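You operate a simulated robot arm through the tools that you are given. There is no shell and no other tool. Be economical: measure what you need, move in short steps, check, and stop when the job is done.

You are at the controls of a simulated robot arm. One attempt, no reset.

Task
Add about 25 ml of milk to the teal cup, then stir it.
Fine: use the jug and the teaspoon; put the jug back and stand the spoon in the cruet stand. Set down upright: small cream jug.
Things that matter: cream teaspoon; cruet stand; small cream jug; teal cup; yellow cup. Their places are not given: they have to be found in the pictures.

It is judged by the outcome, as a careful person would: the job done as asked, and still so three seconds after it is handed in. It fails if anything else is knocked over, pushed out of place, dropped, spilled or broken.

Robot
A 7-joint arm with a two-finger parallel gripper, fixed in place. Base frame: the origin is at the foot of the arm, x ahead of it, y to its left, z up; the work surface is at about z = 0. Readings come in m, degrees, newtons and seconds.
With the tool pointing down near the work surface it reaches from about 0.26 to 0.68 m from the base axis. Its first joint turns from -166.0 to 166.0 degrees. Payload 2.5 kg.
The TCP is the grasp point between the finger pads, 0.03 m short of the fingertips. In the tool frame z runs along the fingers and y along their closing line. The gripper opens to 0.094 m. The fingers are 0.028 m wide and 0.01 m thick; the gripper's body (0.05 by 0.096 m) begins 0.055 m behind the TCP.
Orientation is that of the tool frame in the base frame, as a unit quaternion [w, x, y, z]. With the fingers straight down and closing along the base's y, the tool's x points along the base's -x, its y along +y and its z along -z.

Tools
- The arm moves only by the tool move_arm. Its argument "plan" is a list of rows, each a list of 3 entries, a list of its own where there are three numbers: the shift along the tool's x, y, z in units of 30 mm (1.0 is 30 mm), then the turn, a rotation vector about the tool's x, y, z in units of 5 degrees (1.0 is 5 degrees), then the opening, from 0 (shut) to 1 (fully open). In form: [[[tx, ty, tz], [wx, wy, wz], gripper], ...]. A call has 1 to 12 rows; each row shifts and turns the commanded pose from where the row before left it, along the tool's axes as they then stand. A call with a number of a shift or a turn outside -1 to 1 is refused whole. Rows are played at 5 a second. More than 0.05 m and 8.6 degrees between two rows, or a gripper value outside its range, and nothing of the call is played. A pose out of reach is approached as far as the arm can. The call stops where the force on the tool passes 40 N (or 10 N more than at its start, if that is more) or the arm is blocked; 0.2 s more then pass. The fingers move at their own pace (about 0.072 m/s each) and stop on an object; they squeeze with about 44 N. The grip force told is the motor's: it shows also when the fingers shut on nothing. Time passes only in rows, and 0.2 s behind the last, so rows that do not move let the fingers close. It gives the time, the measured TCP pose, the force on the tool (base axes), the opening and the grip force at its end, in the units of the frame above (readings bear some noise), with the torque about the TCP (base axes, N m) and any sound that the robot's microphone picked up, and new pictures: "pictures" is both (left out), scene, wrist or none.
- Cameras (640 x 400 px; columns grow to the right, rows downward): "scene" is fixed at [0.0454, 0.6531, 0.6614]; the picture's right is [-0.55, -0.84, 0.00], its down [-0.47, 0.31, -0.83] and it looks along [0.69, -0.46, -0.56] (base axes); focal length 317 px, centre (320, 200). "wrist" rides on the gripper at [0.076, 0.014, -0.102] in the tool frame; the picture's right is [-0.18, 0.98, 0.00], its down [-0.75, -0.14, -0.64] and it looks along [-0.63, -0.12, 0.77] (tool axes); focal length 243 px, centre (320, 200).
- point_at(camera, pixels): for up to 12 pixels [column, row] of the newest picture of that camera ("zoom" is the newest enlarged one), the place [x, y, z] in the base frame of the surface seen there, good to about 0.003 m, but the place of the scene camera against the robot may be out by one fixed shift of up to 0.012 m in any direction. The clock stands still meanwhile.
- zoom(camera, box): a new picture of the part [left, top, right, bottom] of that camera's present view, enlarged. The clock stands still meanwhile.
- finish_job(): hands the job in; it is judged then, once.

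Go step by step. Measure first, check grasps and placings, and put right what went wrong. The budget is 80 turns and 200 pictures, counting those below and the enlarged ones. Unless the task says otherwise, let go and move clear before handing in, and close with one line.

The tools are called after "Call:" by a JSON object that holds its "fn" and its "kwargs". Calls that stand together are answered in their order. move_arm: Moves the arm, as the interface text tells. Its arguments: {"type":"object","properties":{"plan":{"type":"array","items":{"type":"array"}},"pictures":{"type":"string","enum":["both","scene","wrist","none"]}},"required":["plan"]} The other tools are called the same way: point_at (camera, pixels) gives the place of the surface under pixels of a picture; zoom (camera, box) takes an enlarged picture of a part of a camera's view; finish_job () hands the job in.

At the start:

```text
clock: 0.0
tool_pos: [0.4432, 0.2976, 0.3662]
ee_rot: [0.0, 0.001, 1.0, 0.0]
ft_force: [0.4, 0.2, 0.3]
ft_torque: [0.0, -0.03, 0.0]
opening: 0.094
grip_force: 0.1
```

scene: 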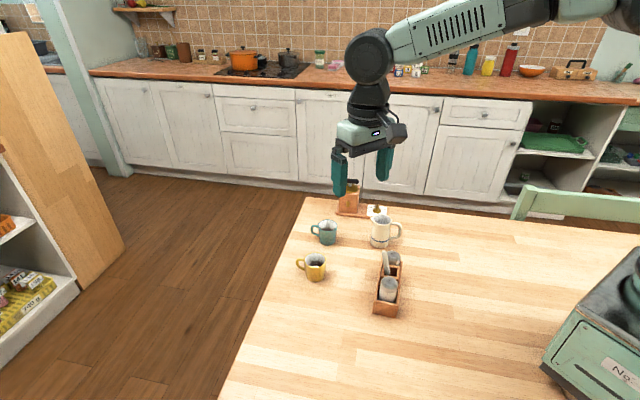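
wrist: 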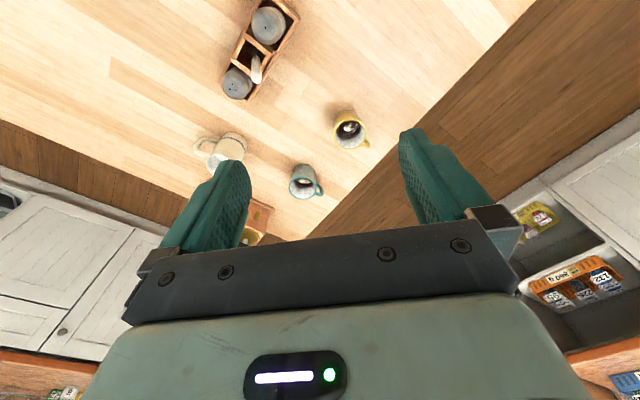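

The pictures show the teal cup near (325,232), the yellow cup near (313,268), the white jug near (382,232) and the cruet stand with the spoon near (388,280). I'll enlarge both views to look closer.

Call:
{"fn": "zoom", "kwargs": {"camera": "scene", "box": [280, 170, 440, 330]}}

Call:
{"fn": "zoom", "kwargs": {"camera": "wrist", "box": [180, 0, 400, 240]}}

```text
2.50 times, centred on (360, 250) of scene
```

zoom: 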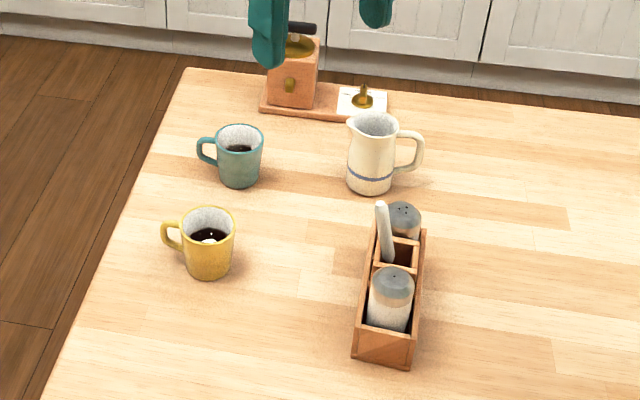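

```text
1.67 times, centred on (290, 120) of wrist
```

zoom: 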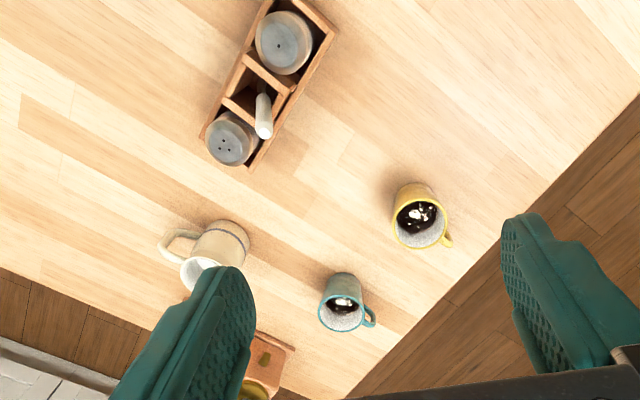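

The wrist zoom shows the spoon standing in the middle bay of the stand, with the jug handle on the left. I'll measure on it.

Call:
{"fn": "point_at", "kwargs": {"camera": "zoom", "pixels": [[342, 275], [342, 330], [413, 186], [420, 240], [232, 222], [190, 258], [165, 245], [264, 134], [264, 95], [284, 45], [230, 138], [368, 318]]}}

Call:
{"fn": "zoom", "kwargs": {"camera": "scene", "box": [340, 195, 420, 245]}}

```text
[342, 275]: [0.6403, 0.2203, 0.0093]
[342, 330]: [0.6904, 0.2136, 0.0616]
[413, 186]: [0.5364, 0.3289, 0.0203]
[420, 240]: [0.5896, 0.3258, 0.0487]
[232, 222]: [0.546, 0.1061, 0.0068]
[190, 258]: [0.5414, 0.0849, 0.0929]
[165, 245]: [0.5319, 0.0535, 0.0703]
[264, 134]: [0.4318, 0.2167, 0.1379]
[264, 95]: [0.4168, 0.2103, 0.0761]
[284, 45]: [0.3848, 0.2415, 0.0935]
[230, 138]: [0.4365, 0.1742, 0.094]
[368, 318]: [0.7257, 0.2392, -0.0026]
```

```text
8.00 times, centred on (380, 220) of scene
```

zoom: 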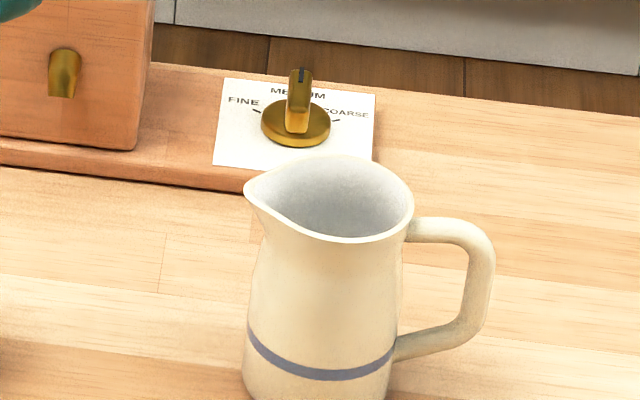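

The jug's spout points left in the scene, towards the teal cup, and its handle points right. I'll measure the jug rim and handle on this zoom.

Call:
{"fn": "point_at", "kwargs": {"camera": "zoom", "pixels": [[250, 190], [325, 242], [410, 205], [330, 158], [330, 200], [488, 265], [440, 228], [440, 345], [260, 340], [390, 350], [315, 378], [310, 300]]}}

Call:
{"fn": "zoom", "kwargs": {"camera": "scene", "box": [290, 210, 350, 290]}}

```text
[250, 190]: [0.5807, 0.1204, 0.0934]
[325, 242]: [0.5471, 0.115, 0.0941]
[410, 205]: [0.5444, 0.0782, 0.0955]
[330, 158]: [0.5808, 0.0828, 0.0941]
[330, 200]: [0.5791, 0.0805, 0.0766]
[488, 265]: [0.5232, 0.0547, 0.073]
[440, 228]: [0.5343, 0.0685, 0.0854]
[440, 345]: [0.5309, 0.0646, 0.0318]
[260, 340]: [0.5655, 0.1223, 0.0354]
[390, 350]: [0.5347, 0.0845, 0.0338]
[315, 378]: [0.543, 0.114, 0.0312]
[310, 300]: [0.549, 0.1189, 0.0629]
```

```text
5.00 times, centred on (320, 250) of scene
```

zoom: 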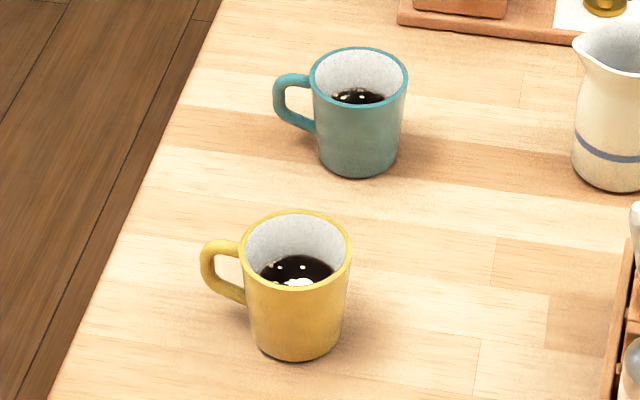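

Call:
{"fn": "point_at", "kwargs": {"camera": "zoom", "pixels": [[312, 75], [358, 105], [404, 75], [358, 50], [358, 97], [276, 95], [240, 255], [295, 288], [349, 245], [297, 212], [300, 270], [203, 265]]}}

Call:
{"fn": "zoom", "kwargs": {"camera": "scene", "box": [360, 240, 420, 320]}}

```text
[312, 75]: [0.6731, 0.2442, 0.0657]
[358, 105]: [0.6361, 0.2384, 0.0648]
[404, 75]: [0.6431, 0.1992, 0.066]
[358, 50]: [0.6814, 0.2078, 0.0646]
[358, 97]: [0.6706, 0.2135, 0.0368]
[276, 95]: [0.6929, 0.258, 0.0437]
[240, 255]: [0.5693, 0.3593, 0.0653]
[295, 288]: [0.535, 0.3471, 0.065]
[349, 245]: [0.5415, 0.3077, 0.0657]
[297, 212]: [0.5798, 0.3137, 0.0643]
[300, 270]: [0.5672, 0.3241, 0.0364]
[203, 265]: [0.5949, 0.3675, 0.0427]
```

```text
5.00 times, centred on (390, 280) of scene
```

zoom: 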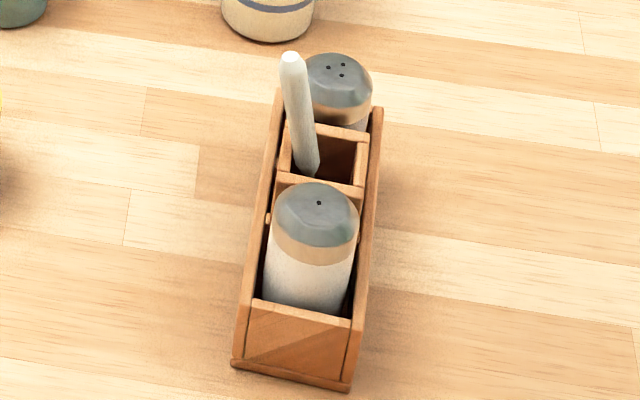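

Call:
{"fn": "point_at", "kwargs": {"camera": "zoom", "pixels": [[292, 58], [298, 100], [310, 165], [280, 92], [382, 112], [235, 360], [350, 385], [325, 128], [318, 188], [340, 155], [335, 65], [318, 205]]}}

Call:
{"fn": "zoom", "kwargs": {"camera": "wrist", "box": [210, 0, 310, 100]}}

```text
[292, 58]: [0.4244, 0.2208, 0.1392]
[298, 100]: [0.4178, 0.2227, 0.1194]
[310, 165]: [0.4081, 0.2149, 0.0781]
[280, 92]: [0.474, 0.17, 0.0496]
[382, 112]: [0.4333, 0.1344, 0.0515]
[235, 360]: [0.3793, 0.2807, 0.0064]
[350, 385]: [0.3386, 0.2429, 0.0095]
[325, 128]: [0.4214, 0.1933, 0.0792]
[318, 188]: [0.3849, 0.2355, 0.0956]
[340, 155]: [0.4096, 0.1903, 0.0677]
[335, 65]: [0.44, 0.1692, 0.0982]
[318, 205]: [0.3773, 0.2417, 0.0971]
```

```text
4.00 times, centred on (260, 50) of wrist
```

zoom: 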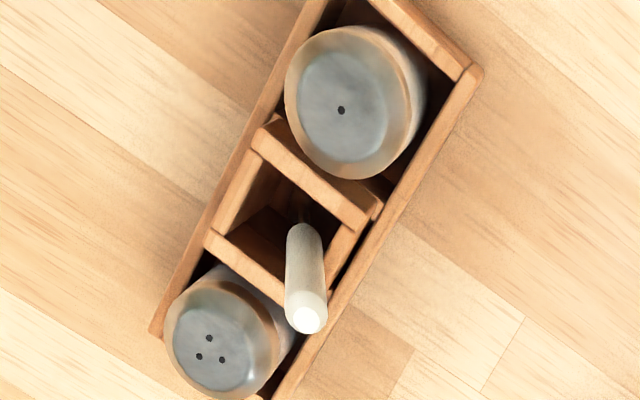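

I'll measure the same features in this wrist zoom, to get the scene camera's shift and the spoon's lean.

Call:
{"fn": "point_at", "kwargs": {"camera": "zoom", "pixels": [[307, 316], [305, 280], [303, 240], [341, 110], [210, 357], [265, 130], [365, 225], [212, 240], [275, 280], [475, 70], [155, 330], [300, 205]]}}

Call:
{"fn": "zoom", "kwargs": {"camera": "wrist", "box": [180, 100, 380, 220]}}

```text
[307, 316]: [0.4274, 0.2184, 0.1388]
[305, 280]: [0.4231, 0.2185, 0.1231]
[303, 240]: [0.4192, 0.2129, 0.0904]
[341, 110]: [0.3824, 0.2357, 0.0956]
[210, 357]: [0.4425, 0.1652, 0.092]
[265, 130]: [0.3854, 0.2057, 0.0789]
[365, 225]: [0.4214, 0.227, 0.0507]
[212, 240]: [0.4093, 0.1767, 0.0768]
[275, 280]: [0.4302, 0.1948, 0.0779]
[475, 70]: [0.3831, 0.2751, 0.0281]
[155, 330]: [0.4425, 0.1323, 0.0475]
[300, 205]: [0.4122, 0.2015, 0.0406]
```

```text
3.20 times, centred on (280, 160) of wrist
```

zoom: 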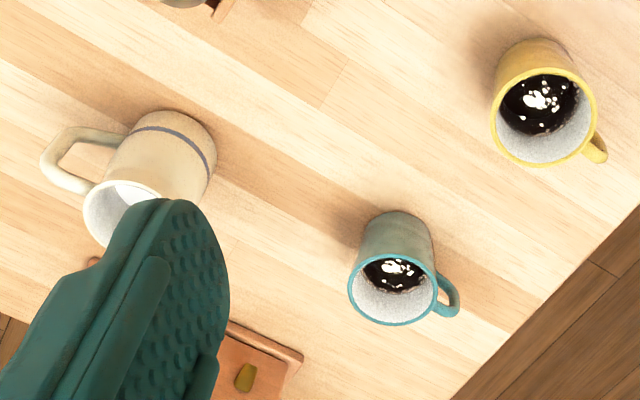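

The two cameras differ by about (+0.004, -0.004, -0.001) m. On this wrist zoom I'll measure the jug handle at (45,165)–(110,135), the teal rim and the coffee level.

Call:
{"fn": "point_at", "kwargs": {"camera": "zoom", "pixels": [[50, 155], [65, 183], [110, 138], [100, 240], [85, 205], [158, 192], [352, 290], [434, 295], [395, 323], [395, 255], [385, 280], [410, 285]]}}

Call:
{"fn": "zoom", "kwargs": {"camera": "wrist", "box": [185, 125, 265, 175]}}

```text
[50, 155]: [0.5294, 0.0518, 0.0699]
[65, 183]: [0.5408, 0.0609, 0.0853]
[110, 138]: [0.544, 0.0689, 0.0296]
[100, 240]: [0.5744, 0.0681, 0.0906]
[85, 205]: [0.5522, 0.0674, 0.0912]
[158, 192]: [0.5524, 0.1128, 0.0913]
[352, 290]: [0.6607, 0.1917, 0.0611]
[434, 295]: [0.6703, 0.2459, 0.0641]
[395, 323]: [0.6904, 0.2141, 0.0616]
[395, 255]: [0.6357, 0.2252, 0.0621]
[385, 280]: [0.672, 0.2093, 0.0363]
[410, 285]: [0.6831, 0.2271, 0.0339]
```

```text
8.00 times, centred on (225, 150) of wrist
```

zoom: 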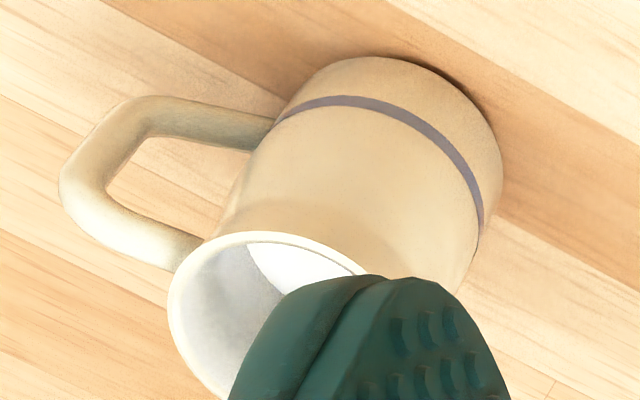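

The bright patch at (285,265) is the milk in the jug. I'll measure it along with the handle bar.

Call:
{"fn": "point_at", "kwargs": {"camera": "zoom", "pixels": [[290, 268], [310, 265], [275, 260], [70, 180], [95, 190], [85, 165], [100, 130], [150, 100], [120, 225], [180, 120], [270, 235], [350, 265]]}}

Call:
{"fn": "zoom", "kwargs": {"camera": "scene", "box": [360, 200, 420, 260]}}

```text
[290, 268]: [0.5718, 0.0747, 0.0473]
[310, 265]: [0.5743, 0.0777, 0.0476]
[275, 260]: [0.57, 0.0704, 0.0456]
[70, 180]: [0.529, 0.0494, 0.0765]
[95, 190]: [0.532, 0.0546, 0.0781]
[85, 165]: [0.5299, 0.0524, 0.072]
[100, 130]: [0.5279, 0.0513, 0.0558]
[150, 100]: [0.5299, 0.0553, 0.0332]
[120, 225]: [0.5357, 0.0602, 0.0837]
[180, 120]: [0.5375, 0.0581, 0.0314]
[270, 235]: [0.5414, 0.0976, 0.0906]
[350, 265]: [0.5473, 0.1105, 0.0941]
```

```text
6.67 times, centred on (390, 230) of scene
```

zoom: 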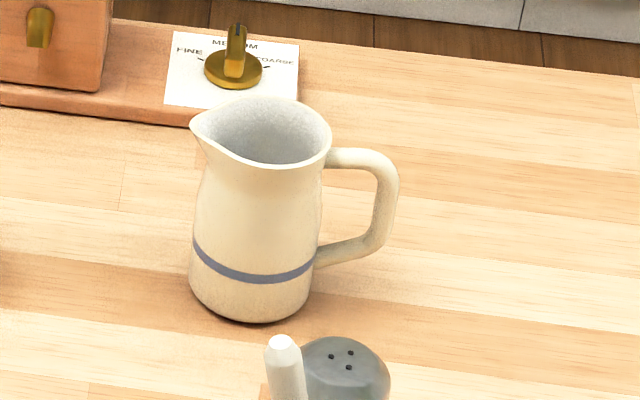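

The milk in the jug stands at about z = 0.047, and the handle lies towards azimuth 228°. I'll swing over to the handle side, turning the gripper in line with the handle.

Call:
{"fn": "move_arm", "kwargs": {"plan": [[[0, -0.97, 0], [0, 0, -0.88], 0.6], [[0.074, -0.967, 0], [0, 0, -0.88], 0.6], [[0.148, -0.959, 0], [0, 0, -0.88], 0.6], [[0.221, -0.944, 0], [0, 0, -0.88], 0.6], [[0.293, -0.925, 0], [0, 0, -0.88], 0.6], [[0.363, -0.899, 0], [0, 0, -0.88], 0.6], [[0.431, -0.869, 0], [0, 0, -0.88], 0.6], [[0.497, -0.833, 0], [0, 0, -0.88], 0.6], [[0.559, -0.793, 0], [0, 0, -0.88], 0.6], [[0.618, -0.747, 0], [0, 0, -0.88], 0.6], [[0.674, -0.698, 0], [0, 0, -0.88], 0.6]], "pictures": "none"}}

Call:
{"fn": "move_arm", "kwargs": {"plan": [[[0, 0, 0], [0, -1, 0], 0.6], [[0, 0, 0], [0, -1, 0], 0.6], [[0, 0, 0], [0, -1, 0], 0.6], [[0, 0, 0], [0, -1, 0], 0.6], [[0, 0, 0], [0, -1, 0], 0.6], [[0, 0, 0], [0, -1, 0], 0.6], [[0, 0, 0], [0, -1, 0], 0.6], [[0, 0, 0], [0, -1, 0], 0.6], [[0, 0, 0], [0, -1, 0], 0.6], [[0, 0, 0], [0, -1, 0], 0.6], [[0, 0, 0], [0, -1, 0], 0.6], [[0, 0, 0], [0, -1, 0], 0.6]]}}

```text
clock: 2.4
tool_pos: [0.444, -0.0239, 0.3656]
ee_rot: [0.0, -0.411, 0.911, 0.0]
ft_force: [-0.6, -0.2, -0.2]
ft_torque: [-0.04, 0.0, 0.0]
opening: 0.0566
grip_force: 0.1
```

```text
clock: 5.0
tool_pos: [0.4437, -0.0243, 0.3658]
ee_rot: [0.456, -0.356, 0.789, 0.206]
ft_force: [0.2, 0.1, -0.6]
ft_torque: [0.03, 0.0, 0.0]
opening: 0.0562
grip_force: 0.1
```

scene: 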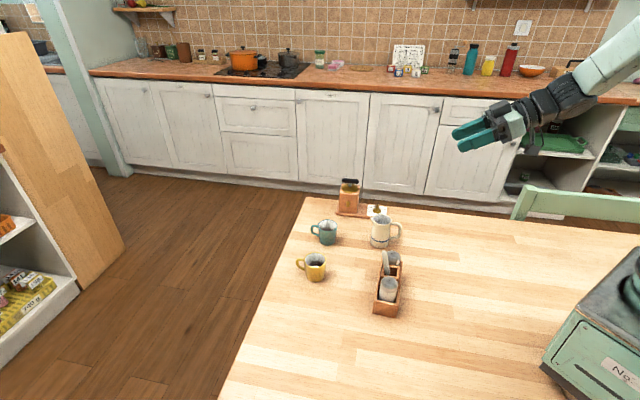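
wrist: 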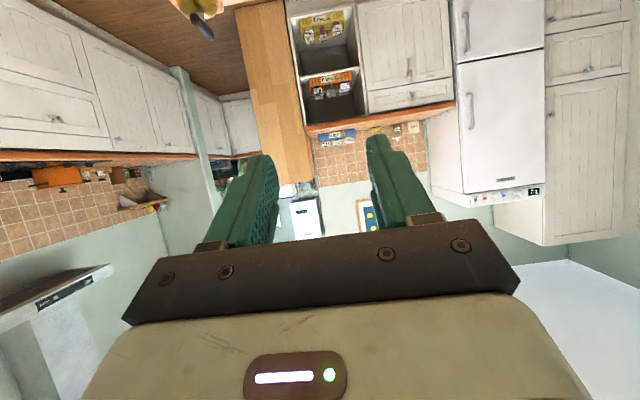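

The gripper is pitched 30° below horizontal and aligned with the handle. I'll go down to the pre-grasp point 9 cm behind the handle.

Call:
{"fn": "move_arm", "kwargs": {"plan": [[[0.781, -0.052, 0.603], [0, 0, 0], 0.6], [[0.781, -0.052, 0.603], [0, 0, 0], 0.6], [[0.781, -0.052, 0.603], [0, 0, 0], 0.6], [[0.781, -0.052, 0.603], [0, 0, 0], 0.6], [[0.781, -0.052, 0.603], [0, 0, 0], 0.6], [[0.781, -0.052, 0.603], [0, 0, 0], 0.6], [[0.781, -0.052, 0.603], [0, 0, 0], 0.6], [[0.781, -0.052, 0.603], [0, 0, 0], 0.6], [[0, 0, 0], [0, 0, 0], 0.6]]}}

Call:
{"fn": "zoom", "kwargs": {"camera": "scene", "box": [340, 170, 500, 270]}}

```text
clock: 7.0
tool_pos: [0.4752, -0.0076, 0.1321]
ee_rot: [0.456, -0.356, 0.79, 0.205]
ft_force: [0.7, 0.8, 0.3]
ft_torque: [0.02, 0.01, 0.04]
opening: 0.0562
grip_force: 0.0
```

scene: 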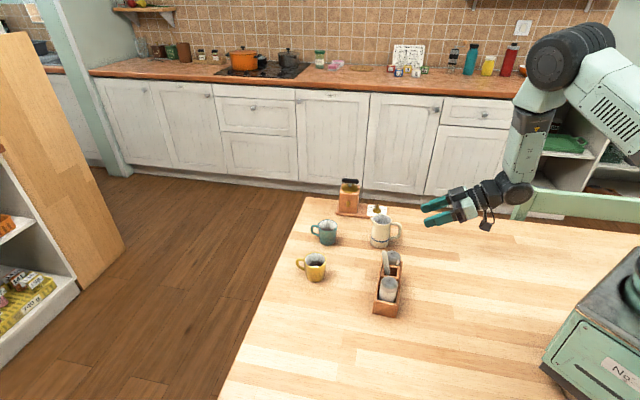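
wrist: 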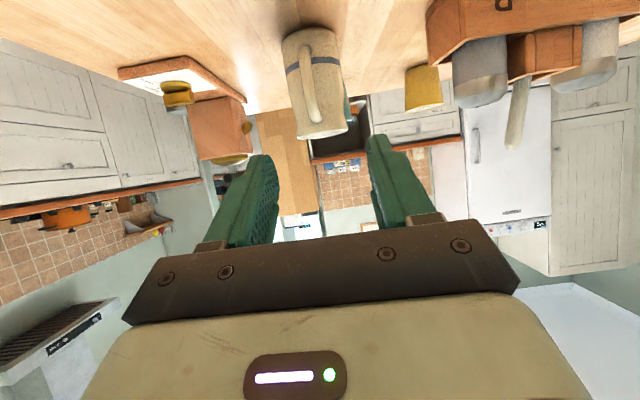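

```text
4.00 times, centred on (420, 220) of scene
```

zoom: 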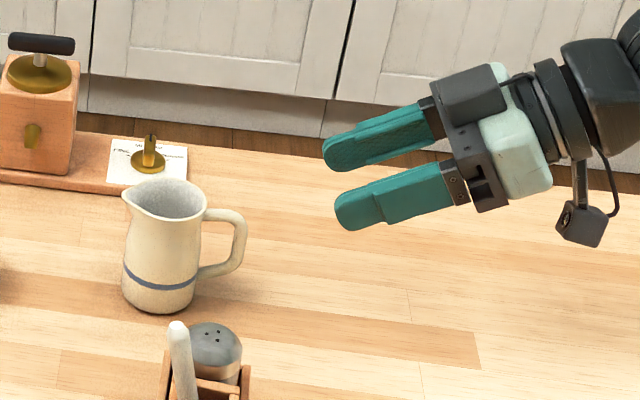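

The jug handle shows between the fingers in the wrist view at (310,90). I'll measure it accurately from here.

Call:
{"fn": "zoom", "kwargs": {"camera": "wrist", "box": [260, 20, 380, 160]}}

```text
2.86 times, centred on (320, 90) of wrist
```

zoom: 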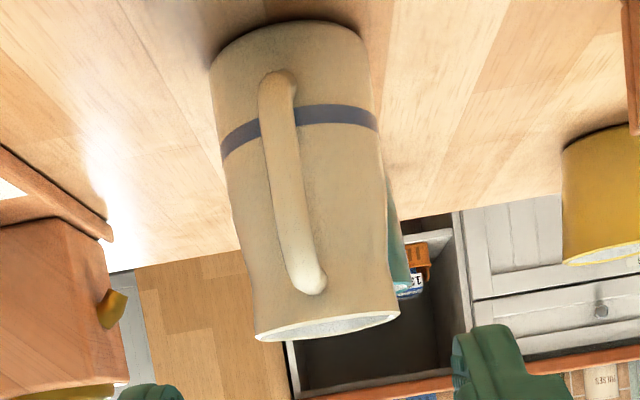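

Call:
{"fn": "point_at", "kwargs": {"camera": "zoom", "pixels": [[278, 130], [285, 180], [295, 230], [305, 265], [308, 285], [290, 100], [270, 180], [300, 180], [260, 335], [398, 315], [232, 180], [385, 180]]}}

```text
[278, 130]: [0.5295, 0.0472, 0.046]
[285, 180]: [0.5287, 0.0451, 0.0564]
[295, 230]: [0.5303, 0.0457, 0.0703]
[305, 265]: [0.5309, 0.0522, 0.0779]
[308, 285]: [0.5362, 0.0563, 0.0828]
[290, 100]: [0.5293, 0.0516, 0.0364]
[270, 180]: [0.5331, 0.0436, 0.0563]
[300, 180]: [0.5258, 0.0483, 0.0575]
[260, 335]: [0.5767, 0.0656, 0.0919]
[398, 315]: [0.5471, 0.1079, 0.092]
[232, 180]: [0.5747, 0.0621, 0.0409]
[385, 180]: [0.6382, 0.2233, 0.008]
```

The handle bar's outer face is at (0.529, 0.046) and it is 9 mm wide, lying 5 mm off my line. I'll correct for that and move in around it.

Call:
{"fn": "move_arm", "kwargs": {"plan": [[[0.073, -0.15, 0.6], [0, 0, 0], 0.6], [[0.073, 0, 0.6], [0, 0, 0], 0.6], [[0.073, 0, 0.6], [0, 0, 0], 0.6], [[0.073, 0, 0.6], [0, 0, 0], 0.6], [[0, 0, 0.43], [0, 0, 0], 0.6], [[0, 0, 0], [0, 0, 0], 0.6]], "pictures": "wrist"}}

Call:
{"fn": "zoom", "kwargs": {"camera": "scene", "box": [350, 190, 430, 260]}}

Call:
{"fn": "zoom", "kwargs": {"camera": "wrist", "box": [220, 0, 420, 220]}}

```text
clock: 8.4
tool_pos: [0.5241, 0.0417, 0.082]
ee_rot: [0.456, -0.355, 0.79, 0.205]
ft_force: [-0.6, 0.9, 0.3]
ft_torque: [-0.02, -0.02, 0.03]
opening: 0.0563
grip_force: 0.0
```

wrist: 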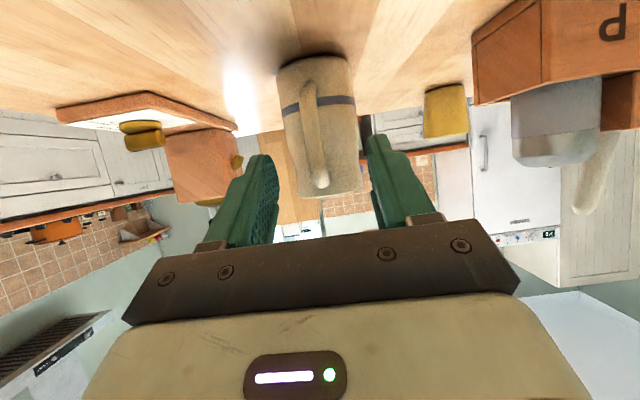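

```text
5.71 times, centred on (390, 225) of scene
```

zoom: 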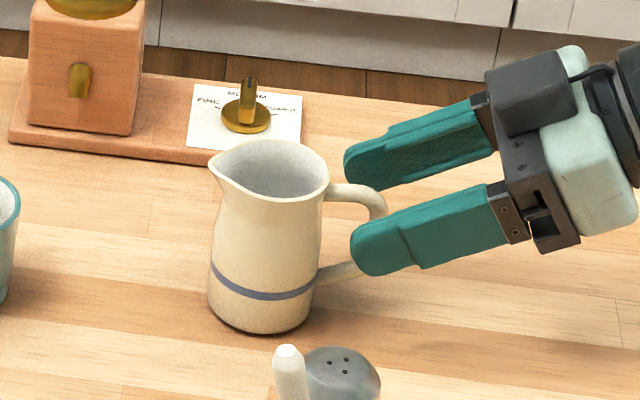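

```text
1.82 times, centred on (320, 110) of wrist
```

zoom: 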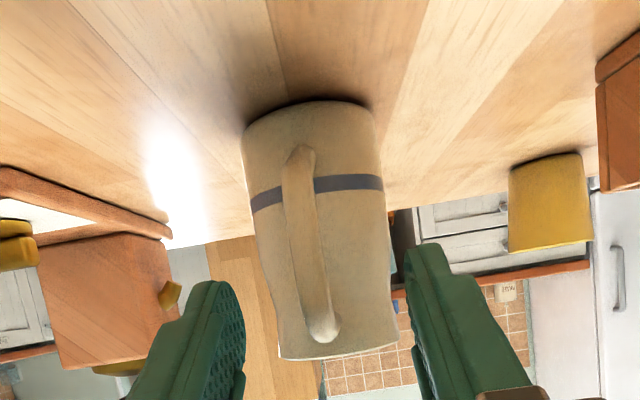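

The handle sits centred between the fingers and nothing is touching (0 N). I'll close on it.

Call:
{"fn": "move_arm", "kwargs": {"plan": [[[0, 0, 0], [0, 0, 0], 0.3], [[0, 0, 0], [0, 0, 0], 0.15], [[0, 0, 0], [0, 0, 0], 0.0], [[0, 0, 0], [0, 0, 0], 0.0], [[0, 0, 0], [0, 0, 0], 0.0]], "pictures": "wrist"}}

Call:
{"fn": "zoom", "kwargs": {"camera": "scene", "box": [350, 190, 430, 260]}}

```text
clock: 9.6
tool_pos: [0.5235, 0.0421, 0.0817]
ee_rot: [0.456, -0.356, 0.789, 0.206]
ft_force: [-0.4, 1.7, 0.7]
ft_torque: [0.09, -0.03, 0.1]
opening: 0.0096
grip_force: 43.1
```

wrist: 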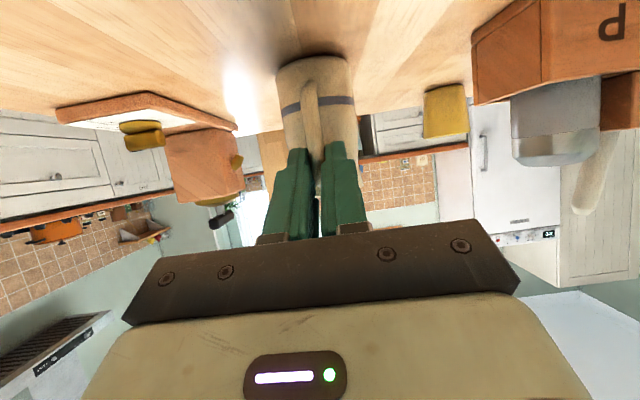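

```text
5.71 times, centred on (390, 225) of scene
```

zoom: 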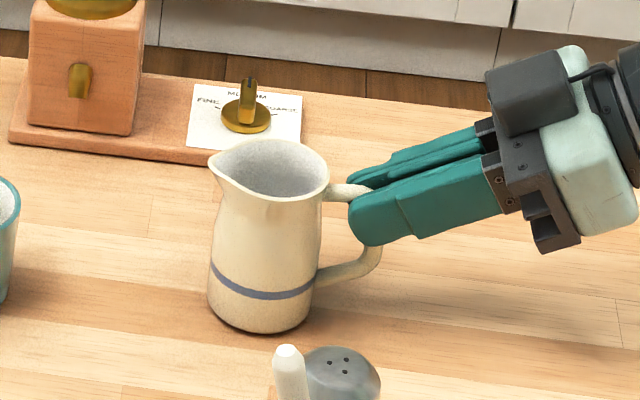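

The handle is gripped: opening 9.6 mm, force 43 N. I'll lift straight up 6 cm slowly and check.

Call:
{"fn": "move_arm", "kwargs": {"plan": [[[-0.144, 0, -0.083], [0, 0, 0], 0], [[-0.289, 0, -0.167], [0, 0, 0], 0], [[-0.433, 0, -0.25], [0, 0, 0], 0], [[-0.433, 0, -0.25], [0, 0, 0], 0], [[-0.433, 0, -0.25], [0, 0, 0], 0], [[0, 0, 0], [0, 0, 0], 0], [[0, 0, 0], [0, 0, 0], 0]], "pictures": "none"}}

Call:
{"fn": "move_arm", "kwargs": {"plan": [[[0, 0, 0], [0, 0, 0], 0]], "pictures": "none"}}

Call:
{"fn": "move_arm", "kwargs": {"plan": [[[0, 0, 0], [0, 0, 0], 0]], "pictures": "scene"}}

Call:
{"fn": "zoom", "kwargs": {"camera": "scene", "box": [300, 170, 460, 270]}}

```text
clock: 11.2
tool_pos: [0.5235, 0.0407, 0.142]
ee_rot: [0.455, -0.355, 0.79, 0.204]
ft_force: [-0.1, -1.0, -2.6]
ft_torque: [-0.13, 0.1, 0.0]
opening: 0.0094
grip_force: 43.4
```

```text
clock: 11.6
tool_pos: [0.5233, 0.0413, 0.1418]
ee_rot: [0.457, -0.355, 0.789, 0.206]
ft_force: [0.2, 0.5, -3.3]
ft_torque: [-0.1, 0.14, 0.02]
opening: 0.0094
grip_force: 42.8
```

```text
clock: 12.0
tool_pos: [0.5237, 0.0423, 0.142]
ee_rot: [0.457, -0.355, 0.79, 0.205]
ft_force: [0.8, 0.1, -2.4]
ft_torque: [-0.09, 0.1, 0.01]
opening: 0.0092
grip_force: 43.2
```

scene: 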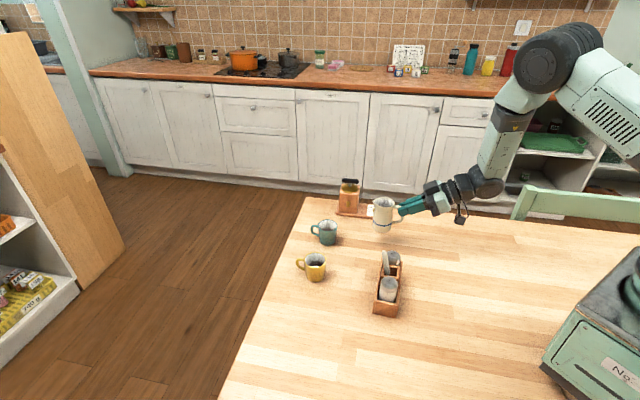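

```text
4.00 times, centred on (380, 220) of scene
```

zoom: 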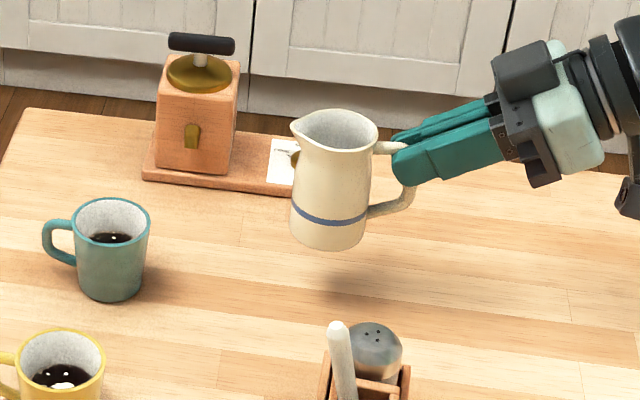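

The jug hangs upright and firm, at about 2.8 N. I'll measure the spout, cup and grinder in one picture so that the camera shift cancels.

Call:
{"fn": "point_at", "kwargs": {"camera": "zoom", "pixels": [[293, 124], [375, 140], [328, 147], [340, 112], [74, 215], [149, 215], [112, 238], [112, 201], [110, 238], [198, 70], [233, 65], [203, 40]]}}

```text
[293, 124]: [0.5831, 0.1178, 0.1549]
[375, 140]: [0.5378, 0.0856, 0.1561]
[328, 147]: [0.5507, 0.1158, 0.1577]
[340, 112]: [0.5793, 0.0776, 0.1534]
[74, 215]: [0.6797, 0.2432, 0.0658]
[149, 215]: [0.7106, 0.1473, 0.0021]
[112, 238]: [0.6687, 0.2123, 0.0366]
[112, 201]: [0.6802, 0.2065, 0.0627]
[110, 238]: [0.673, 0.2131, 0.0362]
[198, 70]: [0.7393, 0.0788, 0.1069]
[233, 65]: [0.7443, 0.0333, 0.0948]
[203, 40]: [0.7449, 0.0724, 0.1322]
```

The spout is at (0.587, 0.113, 0.154) and the teal cup's centre at about (0.663, 0.218). First I'll tilt 30° about the spout where it is; milk should flow only past about 50°.

Call:
{"fn": "move_arm", "kwargs": {"plan": [[[-0.113, 0, -0.082], [0, 0.5, 0], 0], [[-0.113, 0, -0.082], [0, 0.5, 0], 0], [[-0.113, 0, -0.082], [0, 0.5, 0], 0], [[-0.113, 0, -0.082], [0, 0.5, 0], 0], [[-0.113, 0, -0.082], [0, 0.5, 0], 0], [[-0.113, 0, -0.082], [0, 0.5, 0], 0], [[-0.113, 0, -0.082], [0, 0.5, 0], 0], [[-0.113, 0, -0.082], [0, 0.5, 0], 0], [[-0.113, 0, -0.082], [0, 0.5, 0], 0], [[-0.113, 0, -0.082], [0, 0.5, 0], 0], [[-0.113, 0, -0.082], [0, 0.5, 0], 0], [[-0.113, 0, -0.082], [0, 0.5, 0], 0]], "pictures": "none"}}

Call:
{"fn": "zoom", "kwargs": {"camera": "scene", "box": [300, 170, 460, 270]}}

```text
clock: 14.6
tool_pos: [0.5277, 0.0464, 0.1906]
ee_rot: [0.236, -0.397, 0.881, 0.106]
ft_force: [-0.4, -0.5, -2.2]
ft_torque: [-0.08, 0.04, -0.01]
opening: 0.0094
grip_force: 43.0
```

```text
4.00 times, centred on (380, 220) of scene
```

zoom: 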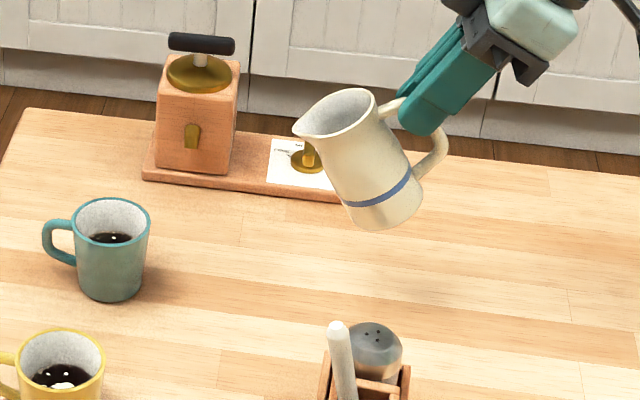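

The spout stayed put at (294,124), so the pivot is right. Next I'll carry it level towards the teal cup.

Call:
{"fn": "move_arm", "kwargs": {"plan": [[[-0.22, 0.025, 0.127], [0, 0, 0], 0], [[-0.44, 0.05, 0.254], [0, 0, 0], 0], [[-0.44, 0.05, 0.254], [0, 0, 0], 0], [[-0.44, 0.05, 0.254], [0, 0, 0], 0], [[-0.44, 0.05, 0.254], [0, 0, 0], 0], [[-0.44, 0.05, 0.254], [0, 0, 0], 0], [[-0.44, 0.05, 0.254], [0, 0, 0], 0], [[-0.44, 0.05, 0.254], [0, 0, 0], 0], [[-0.22, 0.025, 0.127], [0, 0, 0], 0], [[0, 0, 0], [0, 0, 0], 0], [[0, 0, 0], [0, 0, 0], 0]]}}

Call:
{"fn": "zoom", "kwargs": {"camera": "scene", "box": [290, 180, 370, 260]}}

```text
clock: 17.0
tool_pos: [0.5987, 0.1443, 0.1908]
ee_rot: [0.236, -0.396, 0.881, 0.106]
ft_force: [0.8, 0.3, -2.8]
ft_torque: [-0.04, 0.06, 0.05]
opening: 0.0095
grip_force: 42.8
```

scene: 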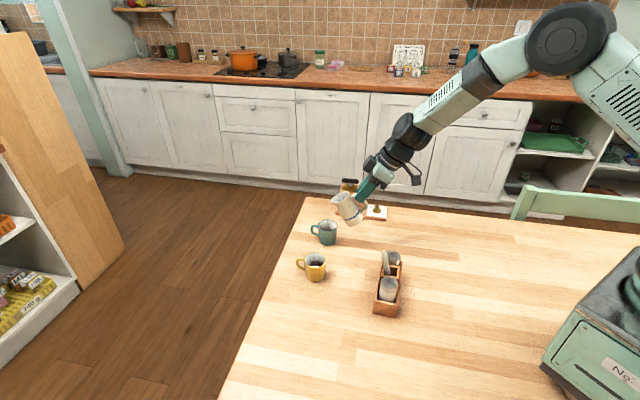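
wrist: 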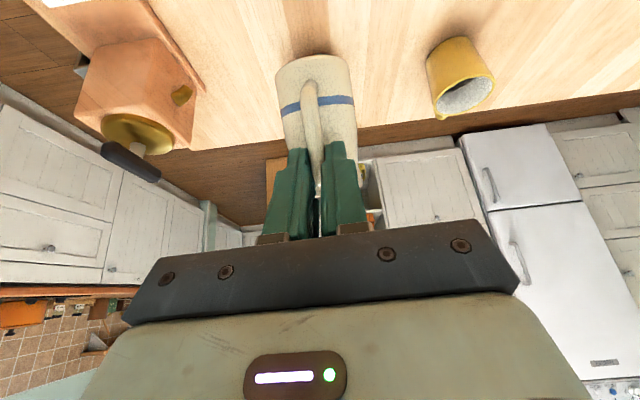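

```text
5.00 times, centred on (330, 220) of scene
```

zoom: 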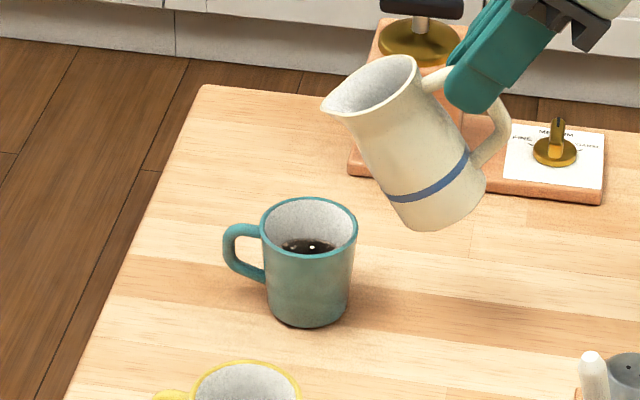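

The spout at zoom (324,107) hangs over the cup. I'll check it against the rim by measurement.

Call:
{"fn": "point_at", "kwargs": {"camera": "zoom", "pixels": [[326, 107], [329, 110], [262, 228], [355, 228], [309, 255], [309, 199], [300, 243], [310, 244], [320, 247]]}}

```text
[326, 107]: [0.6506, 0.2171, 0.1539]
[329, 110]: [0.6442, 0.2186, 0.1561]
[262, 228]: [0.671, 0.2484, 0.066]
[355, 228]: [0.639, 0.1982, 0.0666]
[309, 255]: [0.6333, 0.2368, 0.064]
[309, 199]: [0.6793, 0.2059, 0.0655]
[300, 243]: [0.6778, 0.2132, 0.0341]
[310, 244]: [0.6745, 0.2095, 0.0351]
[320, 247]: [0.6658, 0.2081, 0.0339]
```

The spout is 6 mm short of the cup's centre and on line. I'll lower it 4 cm and tilt on to 47.5°.

Call:
{"fn": "move_arm", "kwargs": {"plan": [[[0.167, 0, 0.289], [0, 0, 0], 0], [[0.167, 0, 0.289], [0, 0, 0], 0], [[0.167, 0, 0.289], [0, 0, 0], 0], [[0.167, 0, 0.289], [0, 0, 0], 0], [[-0.113, 0, -0.082], [0, 0.5, 0], 0], [[-0.113, 0, -0.082], [0, 0.5, 0], 0], [[-0.113, 0, -0.082], [0, 0.5, 0], 0], [[-0.113, 0, -0.082], [0, 0.5, 0], 0], [[-0.113, 0, -0.082], [0, 0.5, 0], 0], [[-0.113, 0, -0.082], [0, 0.5, 0], 0], [[-0.113, 0, -0.082], [0, 0.5, 0], 0], [[0, 0, 0], [0, 0, 0], 0]], "pictures": "none"}}

Call:
{"fn": "zoom", "kwargs": {"camera": "scene", "box": [290, 180, 370, 260]}}

```text
clock: 19.6
tool_pos: [0.6094, 0.1562, 0.1772]
ee_rot: [0.099, -0.408, 0.907, 0.044]
ft_force: [0.0, 0.3, -3.2]
ft_torque: [-0.05, 0.04, -0.04]
opening: 0.0094
grip_force: 43.4
```

```text
5.00 times, centred on (330, 220) of scene
```

zoom: 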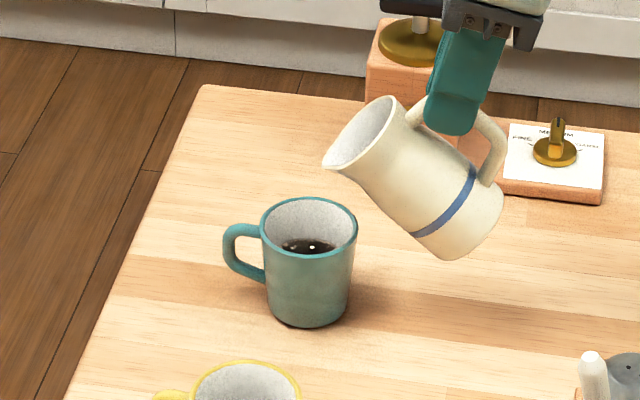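

No milk shows at the lip yet at 47.5°. I'll go on in small steps to 55° and look again.

Call:
{"fn": "move_arm", "kwargs": {"plan": [[[-0.113, 0, -0.082], [0, 0.5, 0], 0], [[0, 0, 0], [0, 0, 0], 0], [[-0.113, 0, -0.082], [0, 0.5, 0], 0], [[0, 0, 0], [0, 0, 0], 0], [[-0.113, 0, -0.082], [0, 0.5, 0], 0], [[0, 0, 0], [0, 0, 0], 0]], "pictures": "none"}}

Call:
{"fn": "zoom", "kwargs": {"camera": "scene", "box": [300, 190, 360, 250]}}

```text
clock: 21.0
tool_pos: [0.6148, 0.163, 0.1843]
ee_rot: [0.039, -0.409, 0.912, 0.018]
ft_force: [-0.1, 0.4, -1.3]
ft_torque: [0.02, 0.02, -0.03]
opening: 0.0094
grip_force: 43.3
```

```text
6.67 times, centred on (330, 220) of scene
```

zoom: 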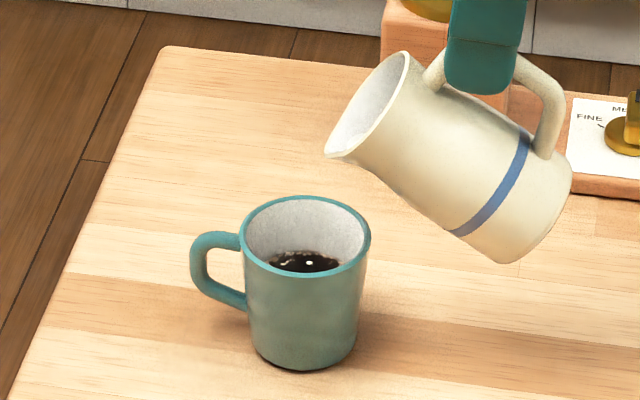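

No flow yet at 55°. I'll lower 1.2 cm and tilt two more small steps.

Call:
{"fn": "move_arm", "kwargs": {"plan": [[[0.03, 0, 0.4], [0, 0, 0], 0], [[-0.113, 0, -0.082], [0, 0.5, 0], 0], [[0, 0, 0], [0, 0, 0], 0], [[0, 0, 0], [0, 0, 0], 0]], "pictures": "none"}}

Call:
{"fn": "zoom", "kwargs": {"camera": "scene", "box": [300, 190, 360, 250]}}

```text
clock: 22.0
tool_pos: [0.617, 0.1655, 0.1753]
ee_rot: [0.02, -0.411, 0.911, 0.009]
ft_force: [-0.4, 0.6, -2.4]
ft_torque: [0.01, 0.0, 0.02]
opening: 0.0095
grip_force: 43.0
```

```text
6.67 times, centred on (330, 220) of scene
```

zoom: 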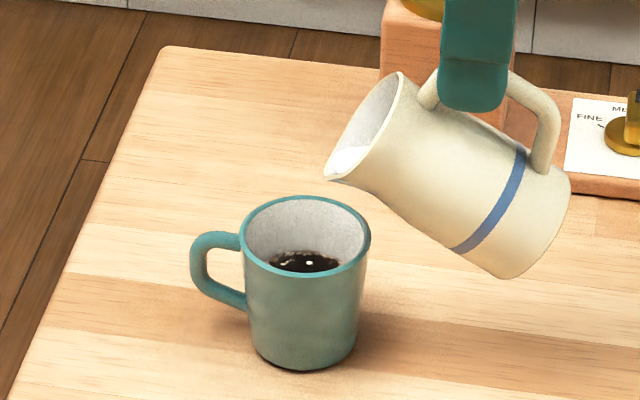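

Milk has come up to the lip at (345,165). I'll tilt 1.5° and wait.

Call:
{"fn": "move_arm", "kwargs": {"plan": [[[-0.068, 0, -0.049], [0, 0.3, 0], 0], [[0, 0, 0], [0, 0, 0], 0], [[0, 0, 0], [0, 0, 0], 0]], "pictures": "none"}}

Call:
{"fn": "zoom", "kwargs": {"camera": "scene", "box": [300, 190, 360, 250]}}

```text
clock: 22.8
tool_pos: [0.6195, 0.1663, 0.1791]
ee_rot: [0.008, -0.411, 0.912, 0.004]
ft_force: [-0.8, -0.6, -1.9]
ft_torque: [-0.01, -0.04, 0.02]
opening: 0.0095
grip_force: 43.6
```

```text
6.67 times, centred on (330, 220) of scene
```

zoom: 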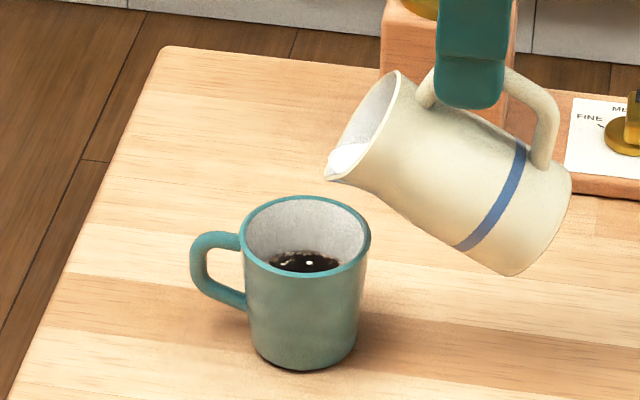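

The milk lies right against the lip now. Another 1.5° step.

Call:
{"fn": "move_arm", "kwargs": {"plan": [[[-0.068, 0, -0.049], [0, 0.3, 0], 0], [[0, 0, 0], [0, 0, 0], 0], [[0, 0, 0], [0, 0, 0], 0]], "pictures": "none"}}

Call:
{"fn": "zoom", "kwargs": {"camera": "scene", "box": [300, 190, 360, 250]}}

```text
clock: 23.6
tool_pos: [0.6198, 0.168, 0.179]
ee_rot: [-0.004, -0.41, 0.912, -0.001]
ft_force: [-0.5, -1.2, -2.8]
ft_torque: [-0.01, 0.01, 0.0]
opening: 0.0092
grip_force: 42.8
```

```text
6.67 times, centred on (330, 220) of scene
```

zoom: 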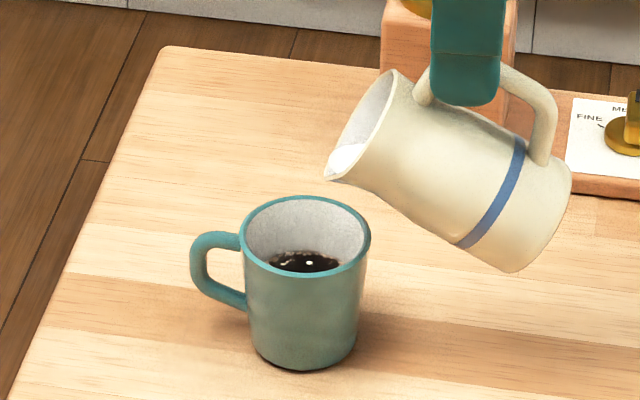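

Still nothing over the lip at 60.5°. Another small step.

Call:
{"fn": "move_arm", "kwargs": {"plan": [[[-0.068, 0, -0.049], [0, 0.3, 0], 0], [[0, 0, 0], [0, 0, 0], 0], [[0, 0, 0], [0, 0, 0], 0]], "pictures": "none"}}

Call:
{"fn": "zoom", "kwargs": {"camera": "scene", "box": [300, 190, 360, 250]}}

```text
clock: 24.4
tool_pos: [0.6209, 0.1705, 0.1808]
ee_rot: [-0.016, -0.41, 0.912, -0.007]
ft_force: [1.0, 0.9, -1.9]
ft_torque: [0.03, -0.03, 0.02]
opening: 0.0093
grip_force: 43.0
```

```text
6.67 times, centred on (330, 220) of scene
```

zoom: 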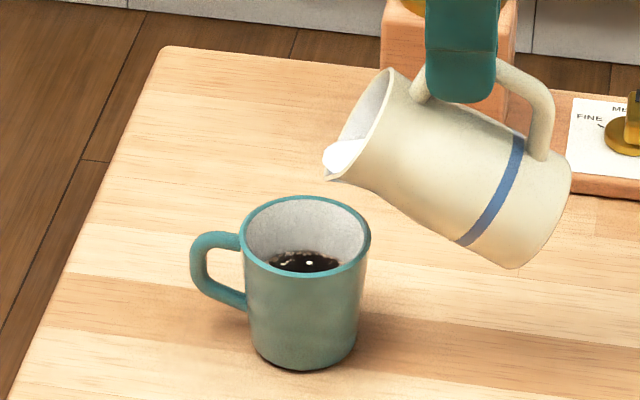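

The milk is brimming at (328,160), right at the lip. One degree more should start the flow.

Call:
{"fn": "move_arm", "kwargs": {"plan": [[[-0.045, 0, -0.032], [0, 0.2, 0], 0], [[0, 0, 0], [0, 0, 0], 0]], "pictures": "none"}}

Call:
{"fn": "zoom", "kwargs": {"camera": "scene", "box": [300, 190, 360, 250]}}

```text
clock: 25.0
tool_pos: [0.6213, 0.1717, 0.1811]
ee_rot: [-0.024, -0.41, 0.912, -0.011]
ft_force: [0.9, 0.2, -2.5]
ft_torque: [0.04, -0.01, 0.03]
opening: 0.0095
grip_force: 42.9
```

```text
6.67 times, centred on (330, 220) of scene
```

zoom: 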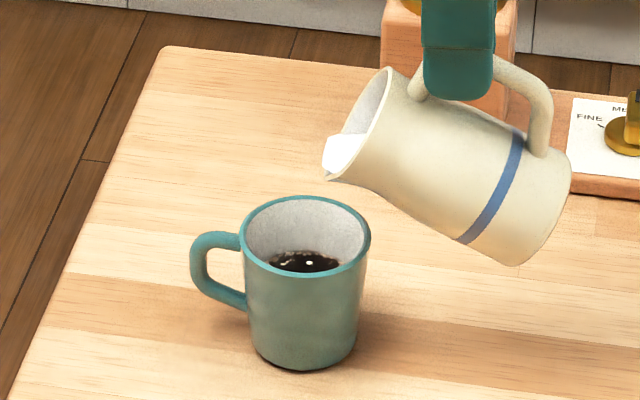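

The milk bulges slightly at the spout but isn't running. One more 1.5° step.

Call:
{"fn": "move_arm", "kwargs": {"plan": [[[-0.068, 0, -0.049], [0, 0.3, 0], 0], [[0, 0, 0], [0, 0, 0], 0]], "pictures": "none"}}

Call:
{"fn": "zoom", "kwargs": {"camera": "scene", "box": [300, 190, 360, 250]}}

```text
clock: 25.6
tool_pos: [0.6235, 0.1725, 0.1831]
ee_rot: [-0.036, -0.41, 0.911, -0.017]
ft_force: [0.4, -0.6, -2.2]
ft_torque: [0.01, 0.0, 0.0]
opening: 0.0094
grip_force: 43.0
```

```text
6.67 times, centred on (330, 220) of scene
```

zoom: 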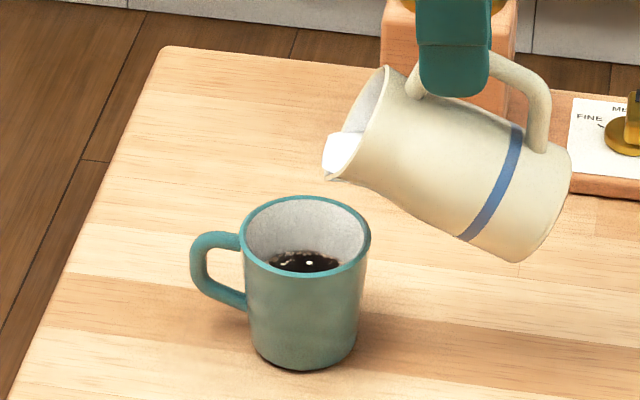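

No stream at 64.5°. Another 1.5°.

Call:
{"fn": "move_arm", "kwargs": {"plan": [[[-0.068, 0, -0.049], [0, 0.3, 0], 0], [[0, 0, 0], [0, 0, 0], 0]], "pictures": "none"}}

Call:
{"fn": "zoom", "kwargs": {"camera": "scene", "box": [300, 190, 360, 250]}}

```text
clock: 26.2
tool_pos: [0.6256, 0.1745, 0.1847]
ee_rot: [-0.048, -0.409, 0.911, -0.022]
ft_force: [-0.4, 0.2, -2.5]
ft_torque: [0.05, -0.03, 0.02]
opening: 0.0095
grip_force: 43.4
```

```text
6.67 times, centred on (330, 220) of scene
```

zoom: 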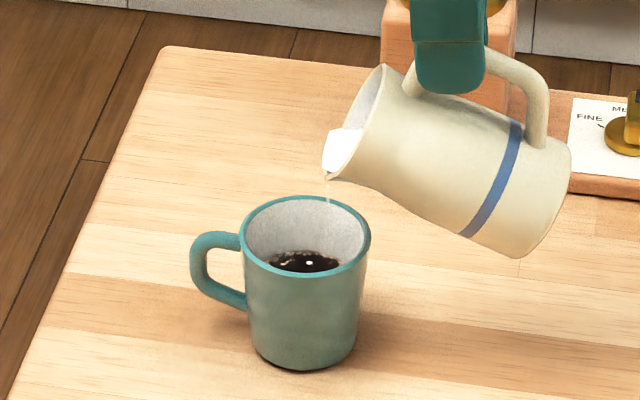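

A thin stream has started at (327,190) and falls inside the cup. I'll hold and watch.

Call:
{"fn": "move_arm", "kwargs": {"plan": [[[0, 0, 0], [0, 0, 0], 0], [[0, 0, 0], [0, 0, 0], 0], [[0, 0, 0], [0, 0, 0], 0]], "pictures": "none"}}

Call:
{"fn": "zoom", "kwargs": {"camera": "scene", "box": [300, 190, 360, 250]}}

```text
clock: 27.0
tool_pos: [0.6253, 0.1745, 0.1844]
ee_rot: [-0.047, -0.409, 0.911, -0.021]
ft_force: [-0.3, 0.6, -2.1]
ft_torque: [0.01, -0.02, -0.05]
opening: 0.0094
grip_force: 43.6
```

```text
6.67 times, centred on (330, 220) of scene
```

zoom: 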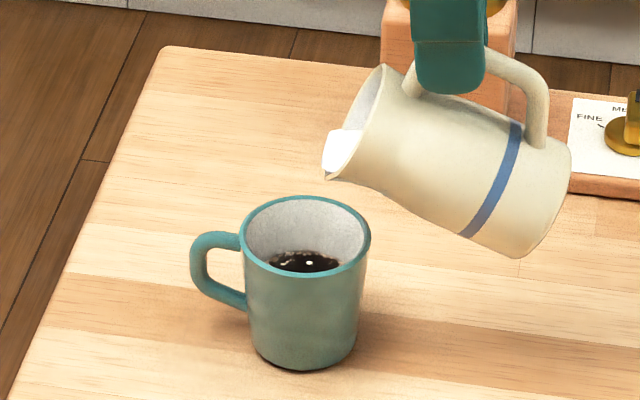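

The flow stopped at once, so the amount poured follows the tilt. I'll add 3° in two steps and then read the level.

Call:
{"fn": "move_arm", "kwargs": {"plan": [[[-0.068, 0, -0.049], [0, 0.3, 0], 0], [[0, 0, 0], [0, 0, 0], 0], [[-0.068, 0, -0.049], [0, 0.3, 0], 0], [[0, 0, 0], [0, 0, 0], 0], [[0, 0, 0], [0, 0, 0], 0], [[0, 0, 0], [0, 0, 0], 0], [[0, 0, 0], [0, 0, 0], 0]], "pictures": "none"}}

Call:
{"fn": "zoom", "kwargs": {"camera": "scene", "box": [300, 190, 360, 250]}}

Call:
{"fn": "point_at", "kwargs": {"camera": "zoom", "pixels": [[295, 264], [300, 260], [305, 262], [310, 260], [315, 264], [320, 262]]}}

```text
clock: 28.6
tool_pos: [0.6279, 0.177, 0.1865]
ee_rot: [-0.072, -0.408, 0.909, -0.032]
ft_force: [-0.2, 0.3, -2.3]
ft_torque: [0.05, -0.02, 0.03]
opening: 0.0095
grip_force: 43.5
```

```text
6.67 times, centred on (330, 220) of scene
```

zoom: 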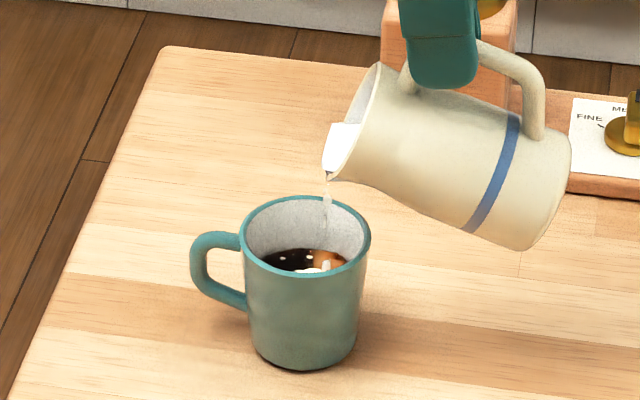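

```text
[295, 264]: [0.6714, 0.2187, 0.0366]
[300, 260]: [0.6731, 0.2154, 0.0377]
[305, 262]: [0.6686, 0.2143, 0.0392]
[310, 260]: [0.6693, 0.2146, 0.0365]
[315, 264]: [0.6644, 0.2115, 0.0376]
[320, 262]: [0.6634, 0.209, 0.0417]
```

The stream is running and the level has begun to rise (0.035 to 0.038). I'll hold the tilt and watch.

Call:
{"fn": "move_arm", "kwargs": {"plan": [[[0, 0, 0], [0, 0, 0], 0], [[0, 0, 0], [0, 0, 0], 0], [[0, 0, 0], [0, 0, 0], 0], [[0, 0, 0], [0, 0, 0], 0]], "pictures": "none"}}

Call:
{"fn": "zoom", "kwargs": {"camera": "scene", "box": [300, 190, 360, 250]}}

Call:
{"fn": "point_at", "kwargs": {"camera": "zoom", "pixels": [[285, 258], [290, 255], [295, 260], [300, 256], [305, 262], [310, 256], [315, 260], [285, 262], [295, 264], [305, 256]]}}

```text
clock: 29.6
tool_pos: [0.6274, 0.1773, 0.187]
ee_rot: [-0.072, -0.409, 0.909, -0.032]
ft_force: [0.0, -0.2, -3.0]
ft_torque: [0.0, 0.0, 0.01]
opening: 0.0095
grip_force: 43.0
```

```text
6.67 times, centred on (330, 220) of scene
```

zoom: 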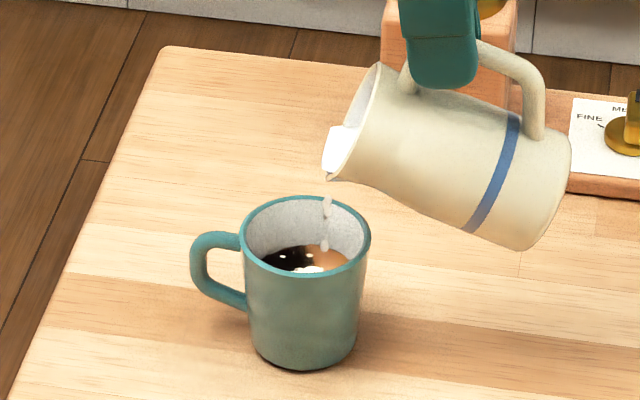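

```text
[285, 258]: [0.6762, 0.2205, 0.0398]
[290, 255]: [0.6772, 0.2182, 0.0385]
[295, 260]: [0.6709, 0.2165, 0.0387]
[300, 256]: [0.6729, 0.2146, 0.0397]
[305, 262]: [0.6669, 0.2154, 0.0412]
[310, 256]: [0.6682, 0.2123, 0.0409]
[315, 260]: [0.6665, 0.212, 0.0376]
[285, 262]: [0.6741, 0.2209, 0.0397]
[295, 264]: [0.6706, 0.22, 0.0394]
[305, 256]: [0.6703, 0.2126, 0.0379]
```

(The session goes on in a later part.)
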